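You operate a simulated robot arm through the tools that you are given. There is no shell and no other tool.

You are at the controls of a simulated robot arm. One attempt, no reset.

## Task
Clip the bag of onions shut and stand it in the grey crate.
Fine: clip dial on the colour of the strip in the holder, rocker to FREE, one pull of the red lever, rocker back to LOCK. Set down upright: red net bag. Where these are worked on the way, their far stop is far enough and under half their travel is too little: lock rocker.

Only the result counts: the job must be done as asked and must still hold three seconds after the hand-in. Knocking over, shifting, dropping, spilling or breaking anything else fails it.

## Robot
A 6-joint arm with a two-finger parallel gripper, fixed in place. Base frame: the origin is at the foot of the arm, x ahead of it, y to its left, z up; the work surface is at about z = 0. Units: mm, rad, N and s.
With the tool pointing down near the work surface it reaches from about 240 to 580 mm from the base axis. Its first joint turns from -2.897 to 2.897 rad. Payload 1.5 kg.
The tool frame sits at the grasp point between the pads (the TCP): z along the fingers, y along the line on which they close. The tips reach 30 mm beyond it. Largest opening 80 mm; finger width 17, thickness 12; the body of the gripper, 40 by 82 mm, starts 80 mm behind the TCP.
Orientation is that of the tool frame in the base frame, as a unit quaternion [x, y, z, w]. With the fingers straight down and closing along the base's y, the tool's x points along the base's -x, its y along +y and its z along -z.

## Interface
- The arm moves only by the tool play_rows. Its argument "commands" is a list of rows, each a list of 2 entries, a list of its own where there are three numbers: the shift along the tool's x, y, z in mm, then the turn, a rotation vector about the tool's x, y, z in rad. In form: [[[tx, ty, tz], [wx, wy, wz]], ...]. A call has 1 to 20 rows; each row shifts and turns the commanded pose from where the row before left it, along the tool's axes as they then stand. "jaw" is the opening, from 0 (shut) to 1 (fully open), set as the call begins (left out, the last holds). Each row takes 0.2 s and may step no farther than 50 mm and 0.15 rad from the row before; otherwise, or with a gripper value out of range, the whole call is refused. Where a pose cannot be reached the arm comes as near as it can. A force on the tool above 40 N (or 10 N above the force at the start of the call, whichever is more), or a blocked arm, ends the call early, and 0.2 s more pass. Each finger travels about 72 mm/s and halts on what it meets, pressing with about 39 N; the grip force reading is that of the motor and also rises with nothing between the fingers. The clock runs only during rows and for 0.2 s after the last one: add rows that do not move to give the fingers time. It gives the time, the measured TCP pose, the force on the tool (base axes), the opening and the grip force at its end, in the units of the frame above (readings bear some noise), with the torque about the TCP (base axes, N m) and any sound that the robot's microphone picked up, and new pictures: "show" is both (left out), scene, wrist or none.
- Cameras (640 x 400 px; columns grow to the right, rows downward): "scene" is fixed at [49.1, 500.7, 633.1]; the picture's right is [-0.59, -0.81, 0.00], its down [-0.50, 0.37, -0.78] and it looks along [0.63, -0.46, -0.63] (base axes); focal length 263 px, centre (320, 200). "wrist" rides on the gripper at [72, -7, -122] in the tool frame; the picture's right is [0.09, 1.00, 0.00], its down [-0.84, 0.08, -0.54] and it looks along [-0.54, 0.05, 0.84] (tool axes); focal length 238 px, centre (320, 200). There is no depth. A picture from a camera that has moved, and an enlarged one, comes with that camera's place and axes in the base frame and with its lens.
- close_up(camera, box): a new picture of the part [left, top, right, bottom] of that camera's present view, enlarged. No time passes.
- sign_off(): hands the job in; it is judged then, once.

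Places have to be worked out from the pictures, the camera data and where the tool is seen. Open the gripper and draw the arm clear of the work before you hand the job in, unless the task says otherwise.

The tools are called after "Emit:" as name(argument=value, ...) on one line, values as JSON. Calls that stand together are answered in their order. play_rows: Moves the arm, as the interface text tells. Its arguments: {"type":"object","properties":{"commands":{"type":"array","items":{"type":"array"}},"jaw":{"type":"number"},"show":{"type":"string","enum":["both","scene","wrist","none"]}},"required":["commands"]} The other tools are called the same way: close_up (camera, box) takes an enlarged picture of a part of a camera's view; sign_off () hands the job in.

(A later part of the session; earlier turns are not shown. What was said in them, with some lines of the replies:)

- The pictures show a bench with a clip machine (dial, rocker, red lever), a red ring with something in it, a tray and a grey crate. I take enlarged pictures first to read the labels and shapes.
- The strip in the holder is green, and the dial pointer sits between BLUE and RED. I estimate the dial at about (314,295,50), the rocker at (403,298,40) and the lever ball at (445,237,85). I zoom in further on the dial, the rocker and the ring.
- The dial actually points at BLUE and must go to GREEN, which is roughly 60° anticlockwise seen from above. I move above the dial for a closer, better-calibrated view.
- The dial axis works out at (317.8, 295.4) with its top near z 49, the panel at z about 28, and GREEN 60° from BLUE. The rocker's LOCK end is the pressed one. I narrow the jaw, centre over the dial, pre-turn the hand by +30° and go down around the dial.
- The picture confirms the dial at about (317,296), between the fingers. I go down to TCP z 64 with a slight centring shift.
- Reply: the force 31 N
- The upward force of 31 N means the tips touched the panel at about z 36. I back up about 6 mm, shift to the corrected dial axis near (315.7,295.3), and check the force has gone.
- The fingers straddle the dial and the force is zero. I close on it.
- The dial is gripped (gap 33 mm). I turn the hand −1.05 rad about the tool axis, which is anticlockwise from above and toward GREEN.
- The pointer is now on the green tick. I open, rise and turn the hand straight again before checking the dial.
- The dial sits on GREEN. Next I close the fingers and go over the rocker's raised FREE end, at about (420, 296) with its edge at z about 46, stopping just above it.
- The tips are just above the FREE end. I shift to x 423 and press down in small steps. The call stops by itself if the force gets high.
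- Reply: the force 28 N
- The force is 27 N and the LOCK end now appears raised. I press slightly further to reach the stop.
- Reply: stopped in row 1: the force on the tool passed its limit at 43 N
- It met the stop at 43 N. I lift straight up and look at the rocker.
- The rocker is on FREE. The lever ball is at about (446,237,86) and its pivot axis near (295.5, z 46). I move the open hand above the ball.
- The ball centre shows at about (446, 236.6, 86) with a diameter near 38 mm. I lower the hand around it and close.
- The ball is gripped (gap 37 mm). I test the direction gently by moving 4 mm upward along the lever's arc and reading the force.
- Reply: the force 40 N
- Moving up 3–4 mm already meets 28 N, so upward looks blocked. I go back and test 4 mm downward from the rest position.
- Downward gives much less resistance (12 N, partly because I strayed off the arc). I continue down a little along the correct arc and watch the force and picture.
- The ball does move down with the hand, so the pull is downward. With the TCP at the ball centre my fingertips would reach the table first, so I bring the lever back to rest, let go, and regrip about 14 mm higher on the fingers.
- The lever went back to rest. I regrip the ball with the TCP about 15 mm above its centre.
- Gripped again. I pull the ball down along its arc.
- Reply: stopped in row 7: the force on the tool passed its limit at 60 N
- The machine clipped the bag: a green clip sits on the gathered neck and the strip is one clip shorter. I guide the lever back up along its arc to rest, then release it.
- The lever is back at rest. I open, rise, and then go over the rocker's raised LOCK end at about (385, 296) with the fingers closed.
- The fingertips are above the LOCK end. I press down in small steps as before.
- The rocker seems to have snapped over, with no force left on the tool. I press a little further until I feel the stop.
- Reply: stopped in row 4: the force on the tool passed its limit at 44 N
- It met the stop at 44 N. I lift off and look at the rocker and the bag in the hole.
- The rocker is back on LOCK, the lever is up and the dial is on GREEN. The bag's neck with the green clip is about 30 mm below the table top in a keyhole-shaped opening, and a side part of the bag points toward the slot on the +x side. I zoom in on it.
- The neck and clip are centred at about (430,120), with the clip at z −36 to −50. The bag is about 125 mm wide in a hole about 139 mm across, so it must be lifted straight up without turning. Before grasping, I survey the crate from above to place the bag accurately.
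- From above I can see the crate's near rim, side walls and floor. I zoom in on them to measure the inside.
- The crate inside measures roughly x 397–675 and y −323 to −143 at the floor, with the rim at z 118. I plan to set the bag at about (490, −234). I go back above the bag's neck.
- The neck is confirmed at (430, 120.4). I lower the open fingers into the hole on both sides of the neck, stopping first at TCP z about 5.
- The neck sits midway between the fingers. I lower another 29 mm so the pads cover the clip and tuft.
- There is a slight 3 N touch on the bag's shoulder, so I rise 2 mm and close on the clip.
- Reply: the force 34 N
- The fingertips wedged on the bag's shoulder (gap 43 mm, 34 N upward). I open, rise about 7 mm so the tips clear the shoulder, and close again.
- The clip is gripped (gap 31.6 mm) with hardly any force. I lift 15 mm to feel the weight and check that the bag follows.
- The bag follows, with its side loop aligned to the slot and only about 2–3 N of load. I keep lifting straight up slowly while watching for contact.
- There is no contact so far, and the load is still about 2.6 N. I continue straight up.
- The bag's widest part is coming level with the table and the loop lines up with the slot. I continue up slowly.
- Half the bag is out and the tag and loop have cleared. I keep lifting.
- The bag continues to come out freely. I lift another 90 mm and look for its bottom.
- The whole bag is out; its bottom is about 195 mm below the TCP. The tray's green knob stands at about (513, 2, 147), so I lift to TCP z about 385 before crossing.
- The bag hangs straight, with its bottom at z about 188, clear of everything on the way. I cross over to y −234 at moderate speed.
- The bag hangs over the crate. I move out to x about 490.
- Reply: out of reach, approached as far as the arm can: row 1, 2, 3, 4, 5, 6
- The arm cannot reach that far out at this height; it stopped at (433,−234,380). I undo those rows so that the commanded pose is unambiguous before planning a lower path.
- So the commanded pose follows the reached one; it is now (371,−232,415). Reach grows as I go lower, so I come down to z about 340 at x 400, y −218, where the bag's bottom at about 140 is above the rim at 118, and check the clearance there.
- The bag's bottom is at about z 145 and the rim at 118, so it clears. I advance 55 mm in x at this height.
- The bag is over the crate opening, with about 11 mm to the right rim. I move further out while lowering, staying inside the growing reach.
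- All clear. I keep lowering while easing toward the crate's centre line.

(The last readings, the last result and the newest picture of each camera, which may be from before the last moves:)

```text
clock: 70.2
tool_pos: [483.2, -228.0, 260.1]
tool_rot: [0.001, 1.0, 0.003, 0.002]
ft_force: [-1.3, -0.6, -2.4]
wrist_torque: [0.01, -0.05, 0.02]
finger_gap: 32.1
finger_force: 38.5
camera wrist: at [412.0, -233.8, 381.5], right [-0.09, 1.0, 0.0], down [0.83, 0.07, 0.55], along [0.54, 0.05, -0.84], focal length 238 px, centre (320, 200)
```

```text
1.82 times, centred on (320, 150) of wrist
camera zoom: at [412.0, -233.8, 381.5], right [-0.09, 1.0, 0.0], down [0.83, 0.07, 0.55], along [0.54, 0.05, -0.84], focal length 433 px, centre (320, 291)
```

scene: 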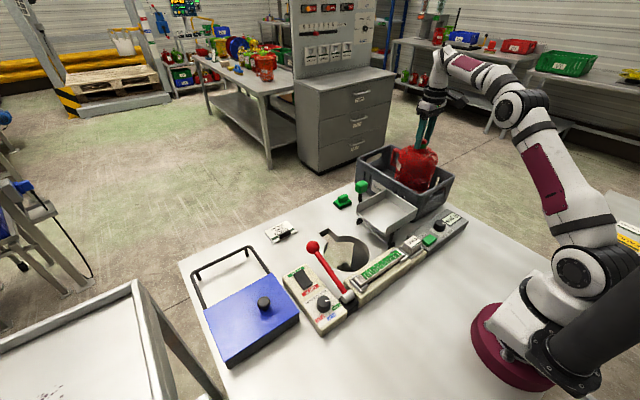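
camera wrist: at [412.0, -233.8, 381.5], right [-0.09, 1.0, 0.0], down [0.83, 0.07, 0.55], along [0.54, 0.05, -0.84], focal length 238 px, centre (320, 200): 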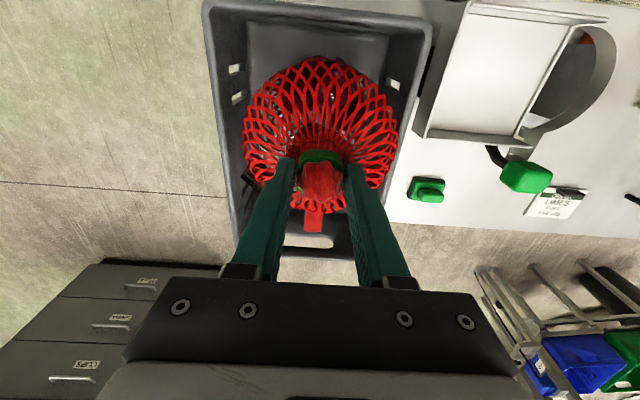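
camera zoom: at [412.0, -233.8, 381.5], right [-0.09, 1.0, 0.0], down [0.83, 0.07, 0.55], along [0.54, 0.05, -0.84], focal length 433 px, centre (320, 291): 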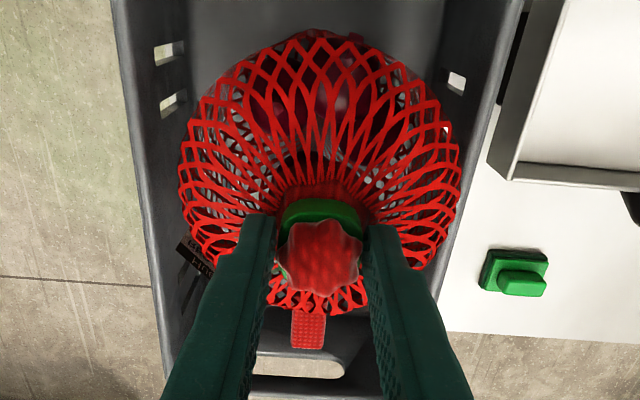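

The bag is inside the crate with its bottom at about z 62. I lower to TCP z 217 and then feel for the floor in small steps.

Emit:
play_rows(commands=[[[0, 0, 10], [0, 0, 0]], [[0, 0, 10], [0, 0, 0]], [[0, 0, 9], [0, 0, 0]], [[0, 0, 8], [0, 0, 0]], [[0, 0, 6], [0, 0, 0]], [[0, 0, 0], [0, 0, 0]]], show="scene")

Emit:
close_up(camera="scene", box=[340, 90, 480, 240])

```text
clock: 71.6
tool_pos: [483.6, -226.7, 217.7]
tool_rot: [0.002, 1.0, 0.002, 0.002]
ft_force: [0.0, -0.4, -2.9]
wrist_torque: [-0.01, -0.01, -0.01]
finger_gap: 32.3
finger_force: 39.0
```

scene: 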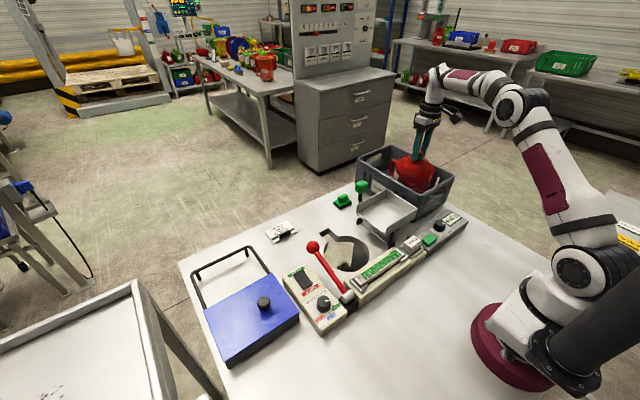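

```text
2.67 times, centred on (410, 165) of scene
camera zoom: at [49.1, 500.7, 633.1], right [-0.59, -0.81, 0.0], down [-0.5, 0.37, -0.78], along [0.63, -0.46, -0.63], focal length 702 px, centre (80, 293)
```

zoom: 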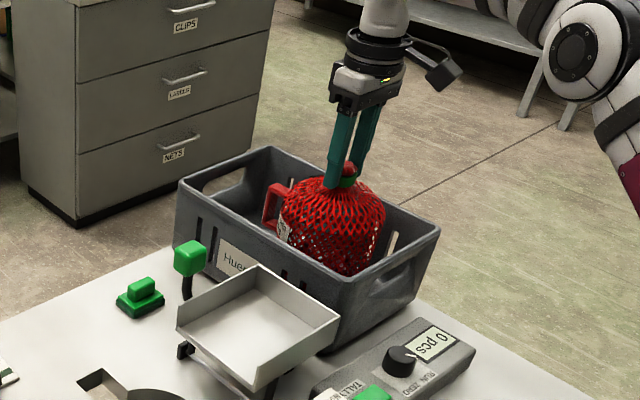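

There is no floor contact yet (force −2.9 N). I lower in 3 mm steps.

Emit:
play_rows(commands=[[[0, 0, 3], [0, 0, 0]], [[0, 0, 3], [0, 0, 0]], [[0, 0, 3], [0, 0, 0]], [[0, 0, 0], [0, 0, 0]]], show="none")

```text
clock: 72.6
tool_pos: [484.4, -228.8, 208.9]
tool_rot: [0.002, 1.0, 0.002, 0.002]
ft_force: [0.1, 0.4, -2.5]
wrist_torque: [0.03, -0.05, 0.0]
finger_gap: 32.3
finger_force: 38.9
```

Still hanging freely at z 209. I continue in 2 mm steps.

Emit:
play_rows(commands=[[[0, 0, 2], [0, 0, 0]], [[0, 0, 2], [0, 0, 0]], [[0, 0, 0], [0, 0, 0]]], show="none")

Emit:
play_rows(commands=[[[0, 0, 1.5], [0, 0, 0]], [[0, 0, 1.5], [0, 0, 0]], [[0, 0, 0], [0, 0, 0]]], show="none")

```text
clock: 73.5
tool_pos: [485.2, -228.5, 207.7]
tool_rot: [0.002, 1.0, 0.002, 0.006]
ft_force: [-1.6, 1.0, 6.4]
wrist_torque: [0.02, 0.26, -0.05]
finger_gap: 32.2
finger_force: 39.2
stopped in row 3: the force on the tool passed its limit at 41 N (the readings are from after the stop); the commanded pose is now the measured one
```

```text
clock: 74.1
tool_pos: [486.7, -228.0, 207.7]
tool_rot: [0.001, 1.0, 0.001, 0.008]
ft_force: [-3.3, 3.7, 8.5]
wrist_torque: [0.1, 0.12, -0.01]
finger_gap: 31.7
finger_force: 38.6
stopped in row 3: the force on the tool passed its limit at 42 N (the readings are from after the stop); the commanded pose is now the measured one
```

The bag stands on the crate floor (contact at TCP z 207.7). I check its attitude before letting go.

Emit:
play_rows(commands=[[[0, 0, -0.5], [0, 0, 0]], [[0, 0, 0], [0, 0, 0]]], show="both")

Emit:
close_up(camera="scene", box=[340, 90, 480, 240])

Emit:
close_up(camera="wrist", box=[200, 40, 440, 260])

```text
clock: 74.7
tool_pos: [485.4, -228.1, 207.7]
tool_rot: [0.002, 1.0, -0.001, 0.008]
ft_force: [-1.1, 1.6, 8.0]
wrist_torque: [0.16, -0.19, 0.02]
finger_gap: 31.7
finger_force: 39.5
camera wrist: at [413.0, -233.7, 328.6], right [-0.09, 1.0, 0.0], down [0.83, 0.07, 0.56], along [0.55, 0.05, -0.83], focal length 238 px, centre (320, 200)
```

scene: 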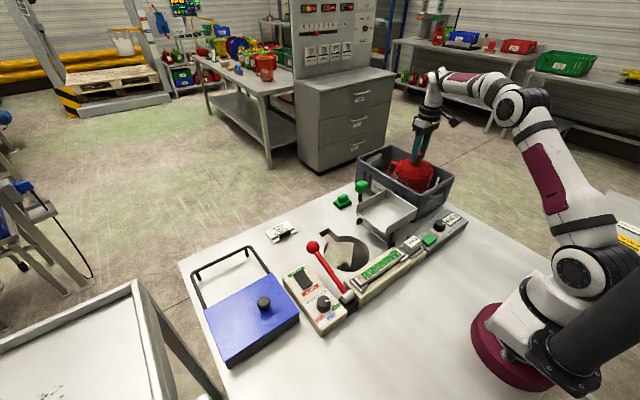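
wrist: 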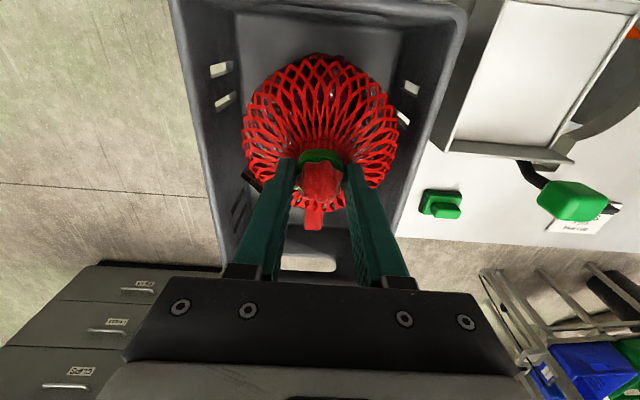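

```text
2.67 times, centred on (410, 165) of scene
camera zoom: at [49.1, 500.7, 633.1], right [-0.59, -0.81, 0.0], down [-0.5, 0.37, -0.78], along [0.63, -0.46, -0.63], focal length 702 px, centre (80, 293)
```

zoom: 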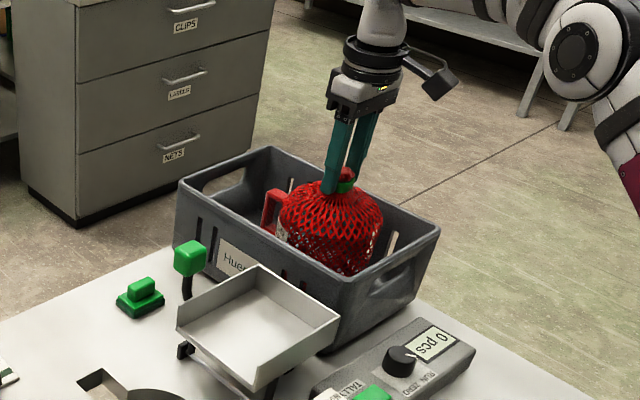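

```text
1.82 times, centred on (320, 150) of wrist
camera zoom: at [413.0, -233.7, 328.6], right [-0.09, 1.0, 0.0], down [0.83, 0.07, 0.56], along [0.55, 0.05, -0.83], focal length 433 px, centre (320, 291)
```

zoom: 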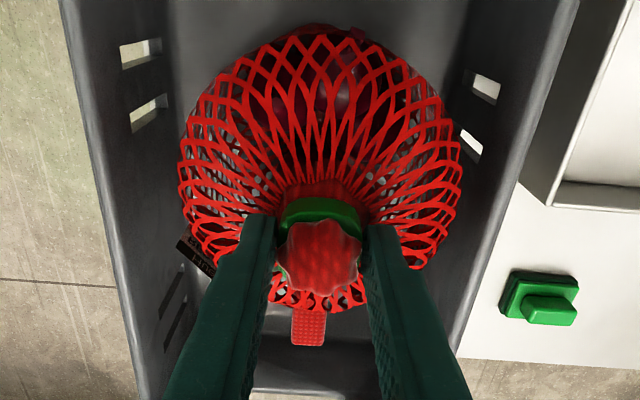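

The bag stands upright on the crate floor with clearance all around. I open the fingers and rise straight up.

Emit:
play_rows(commands=[[[0, 0, 0], [0, 0, 0]], [[0, 0, 0], [0, 0, 0]], [[0, 0, 0], [0, 0, 0]]], jaw=0.65, show="both")

Emit:
close_up(camera="wrist", box=[200, 40, 440, 260])

```text
clock: 75.5
tool_pos: [485.6, -228.0, 208.7]
tool_rot: [0.002, 1.0, 0.0, 0.009]
ft_force: [0.3, 0.0, 0.1]
wrist_torque: [-0.02, -0.03, 0.01]
finger_gap: 52.1
finger_force: 0.1
camera wrist: at [413.0, -233.8, 328.2], right [-0.09, 1.0, 0.0], down [0.83, 0.07, 0.55], along [0.55, 0.05, -0.83], focal length 238 px, centre (320, 200)
```

scene: 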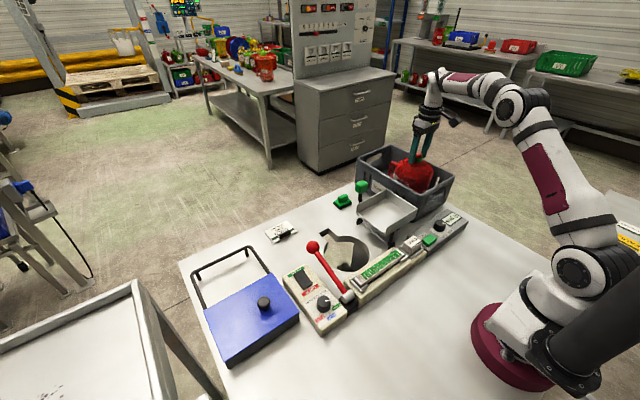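
wrist: 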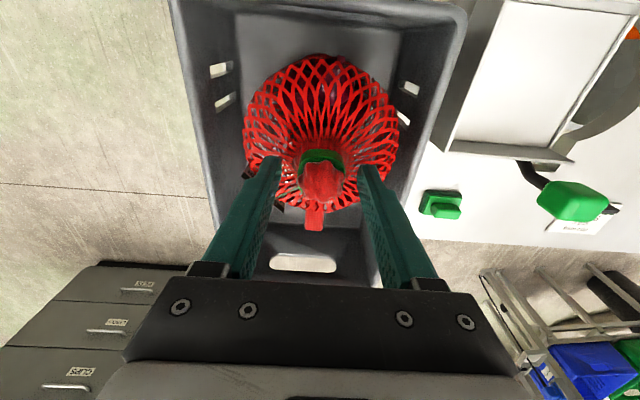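

```text
1.82 times, centred on (320, 150) of wrist
camera zoom: at [413.0, -233.8, 328.2], right [-0.09, 1.0, 0.0], down [0.83, 0.07, 0.55], along [0.55, 0.05, -0.83], focal length 433 px, centre (320, 291)
```

zoom: 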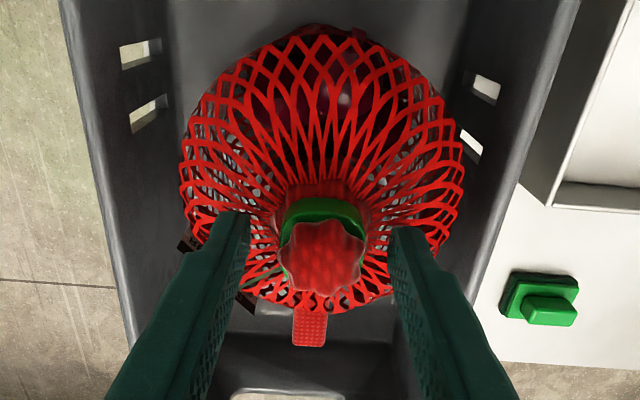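

The bag stands by itself and the fingers are clear. I rise straight up first, then draw back inward.

Emit:
play_rows(commands=[[[0, 0, -10], [0, 0, 0]], [[0, 0, -15], [0, 0, 0]], [[0, 0, -20], [0, 0, 0]], [[0, 0, -25], [0, 0, 0]], [[0, 0, 0], [0, 0, 0]]], jaw=0.65, show="wrist")

Emit:
close_up(camera="scene", box=[340, 90, 480, 240])

```text
clock: 76.7
tool_pos: [485.6, -227.6, 280.0]
tool_rot: [0.002, 1.0, 0.0, 0.009]
ft_force: [0.2, -0.4, 0.8]
wrist_torque: [-0.03, -0.01, -0.01]
finger_gap: 51.9
finger_force: 0.1
camera wrist: at [412.2, -233.2, 398.8], right [-0.09, 1.0, 0.0], down [0.83, 0.07, 0.55], along [0.55, 0.05, -0.83], focal length 238 px, centre (320, 200)
```

wrist: 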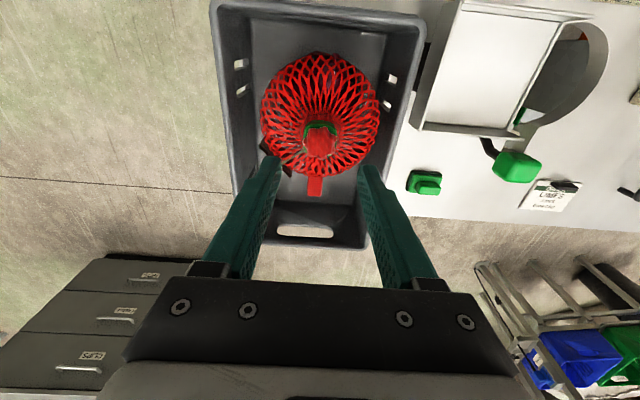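

```text
2.67 times, centred on (410, 165) of scene
camera zoom: at [49.1, 500.7, 633.1], right [-0.59, -0.81, 0.0], down [-0.5, 0.37, -0.78], along [0.63, -0.46, -0.63], focal length 702 px, centre (80, 293)
```

zoom: 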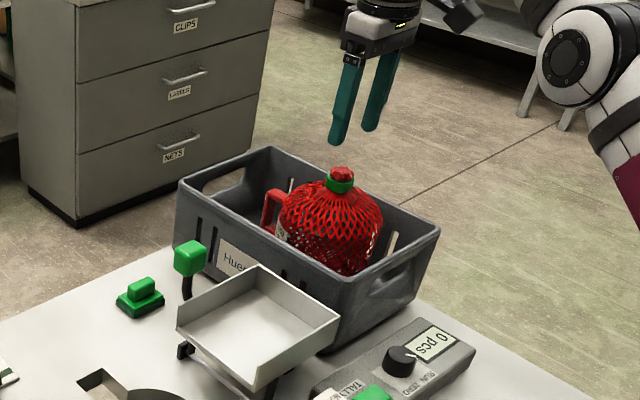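

The bag stands upright and free. I draw the arm back and up, clear of the work, and inspect everything once more.

Emit:
play_rows(commands=[[[20, 0, -8], [0, 0, 0]], [[25, 0, -15], [0, 0, 0]], [[25, 0, -20], [0, 0, 0]], [[25, 10, -20], [0, 0, 0]], [[25, 20, -20], [0, 0, 0]], [[20, 30, -20], [0, 0, 0]], [[10, 30, -10], [0, 0, 0]], [[0, 30, 0], [0, 0, 0]], [[0, 30, 0], [0, 0, 0]], [[0, 0, 0], [0, 0, 0]]], jaw=0.65, show="both")

Emit:
close_up(camera="scene", box=[280, 220, 400, 330])

Emit:
close_up(camera="scene", box=[340, 130, 480, 250])

Emit:
close_up(camera="scene", box=[285, 260, 350, 325])

```text
clock: 78.9
tool_pos: [333.7, -76.9, 388.8]
tool_rot: [0.002, 1.0, -0.001, 0.007]
ft_force: [-0.3, -0.4, -0.3]
wrist_torque: [0.03, 0.03, 0.01]
finger_gap: 52.1
finger_force: 0.1
camera wrist: at [260.5, -83.1, 509.1], right [-0.09, 1.0, 0.0], down [0.83, 0.07, 0.55], along [0.55, 0.05, -0.83], focal length 238 px, centre (320, 200)
```

scene: 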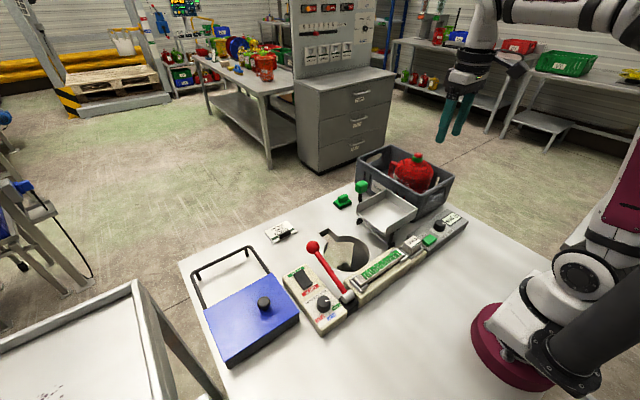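
wrist: 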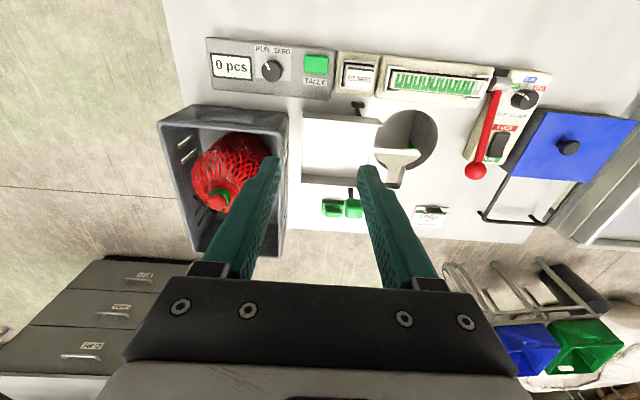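

```text
3.64 times, centred on (340, 275) of scene
camera zoom: at [49.1, 500.7, 633.1], right [-0.59, -0.81, 0.0], down [-0.5, 0.37, -0.78], along [0.63, -0.46, -0.63], focal length 958 px, centre (247, -73)
```

zoom: 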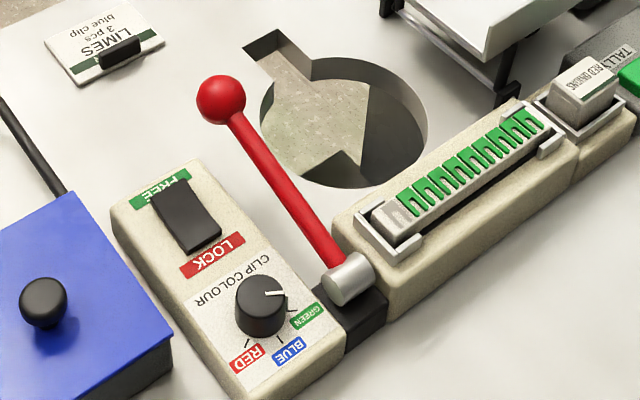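

```text
3.33 times, centred on (410, 190) of scene
camera zoom: at [49.1, 500.7, 633.1], right [-0.59, -0.81, 0.0], down [-0.5, 0.37, -0.78], along [0.63, -0.46, -0.63], focal length 878 px, centre (20, 233)
```

zoom: 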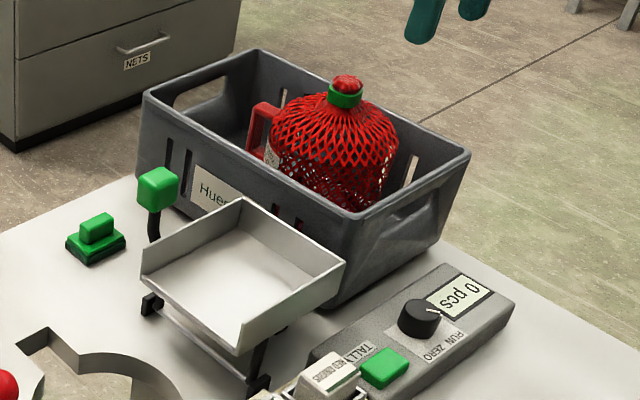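

```text
6.15 times, centred on (318, 292) of scene
camera zoom: at [49.1, 500.7, 633.1], right [-0.59, -0.81, 0.0], down [-0.5, 0.37, -0.78], along [0.63, -0.46, -0.63], focal length 1620 px, centre (335, -369)
```

zoom: 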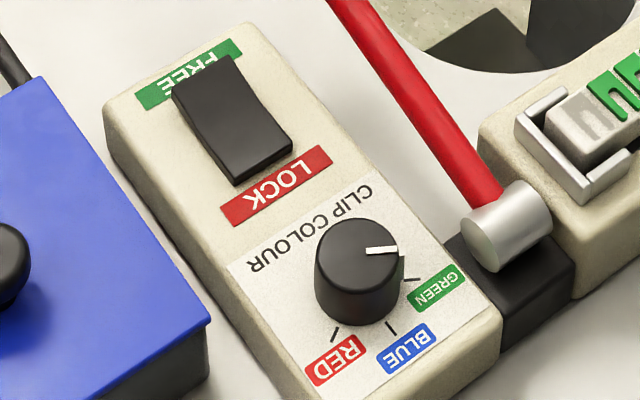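

Everything checks out. The dial is on GREEN, the rocker on LOCK and the lever back at rest after one pull, and the clipped bag stands upright in the crate with nothing else moved. The gripper is open and clear, so I hand in the job.

Emit:
sign_off()

```text
The job is handed in.
```

I clipped the bag of onions with a green clip, stood it upright in the grey crate, and handed the job in.

- **Clip dial:** I turned it from BLUE to GREEN to match the green strip in the holder.
- **Rocker:** I pressed it to FREE, then back to LOCK after the pull, feeling the stop both times.
- **Red lever:** I pulled it down to its stop once and guided it back to rest. Before that I moved the ball about 9 mm down to find which way it pulls, then let it back up to regrip. No clip was used then, and the strip ended only one clip shorter.
- **Bag:** I lifted it straight up out of the hole and set it on the crate floor, well clear of the walls. It stood on its own after I let go.
- **Surroundings:** In the last pictures, the crate and the other items were where they started. The arm was drawn back with the gripper open.
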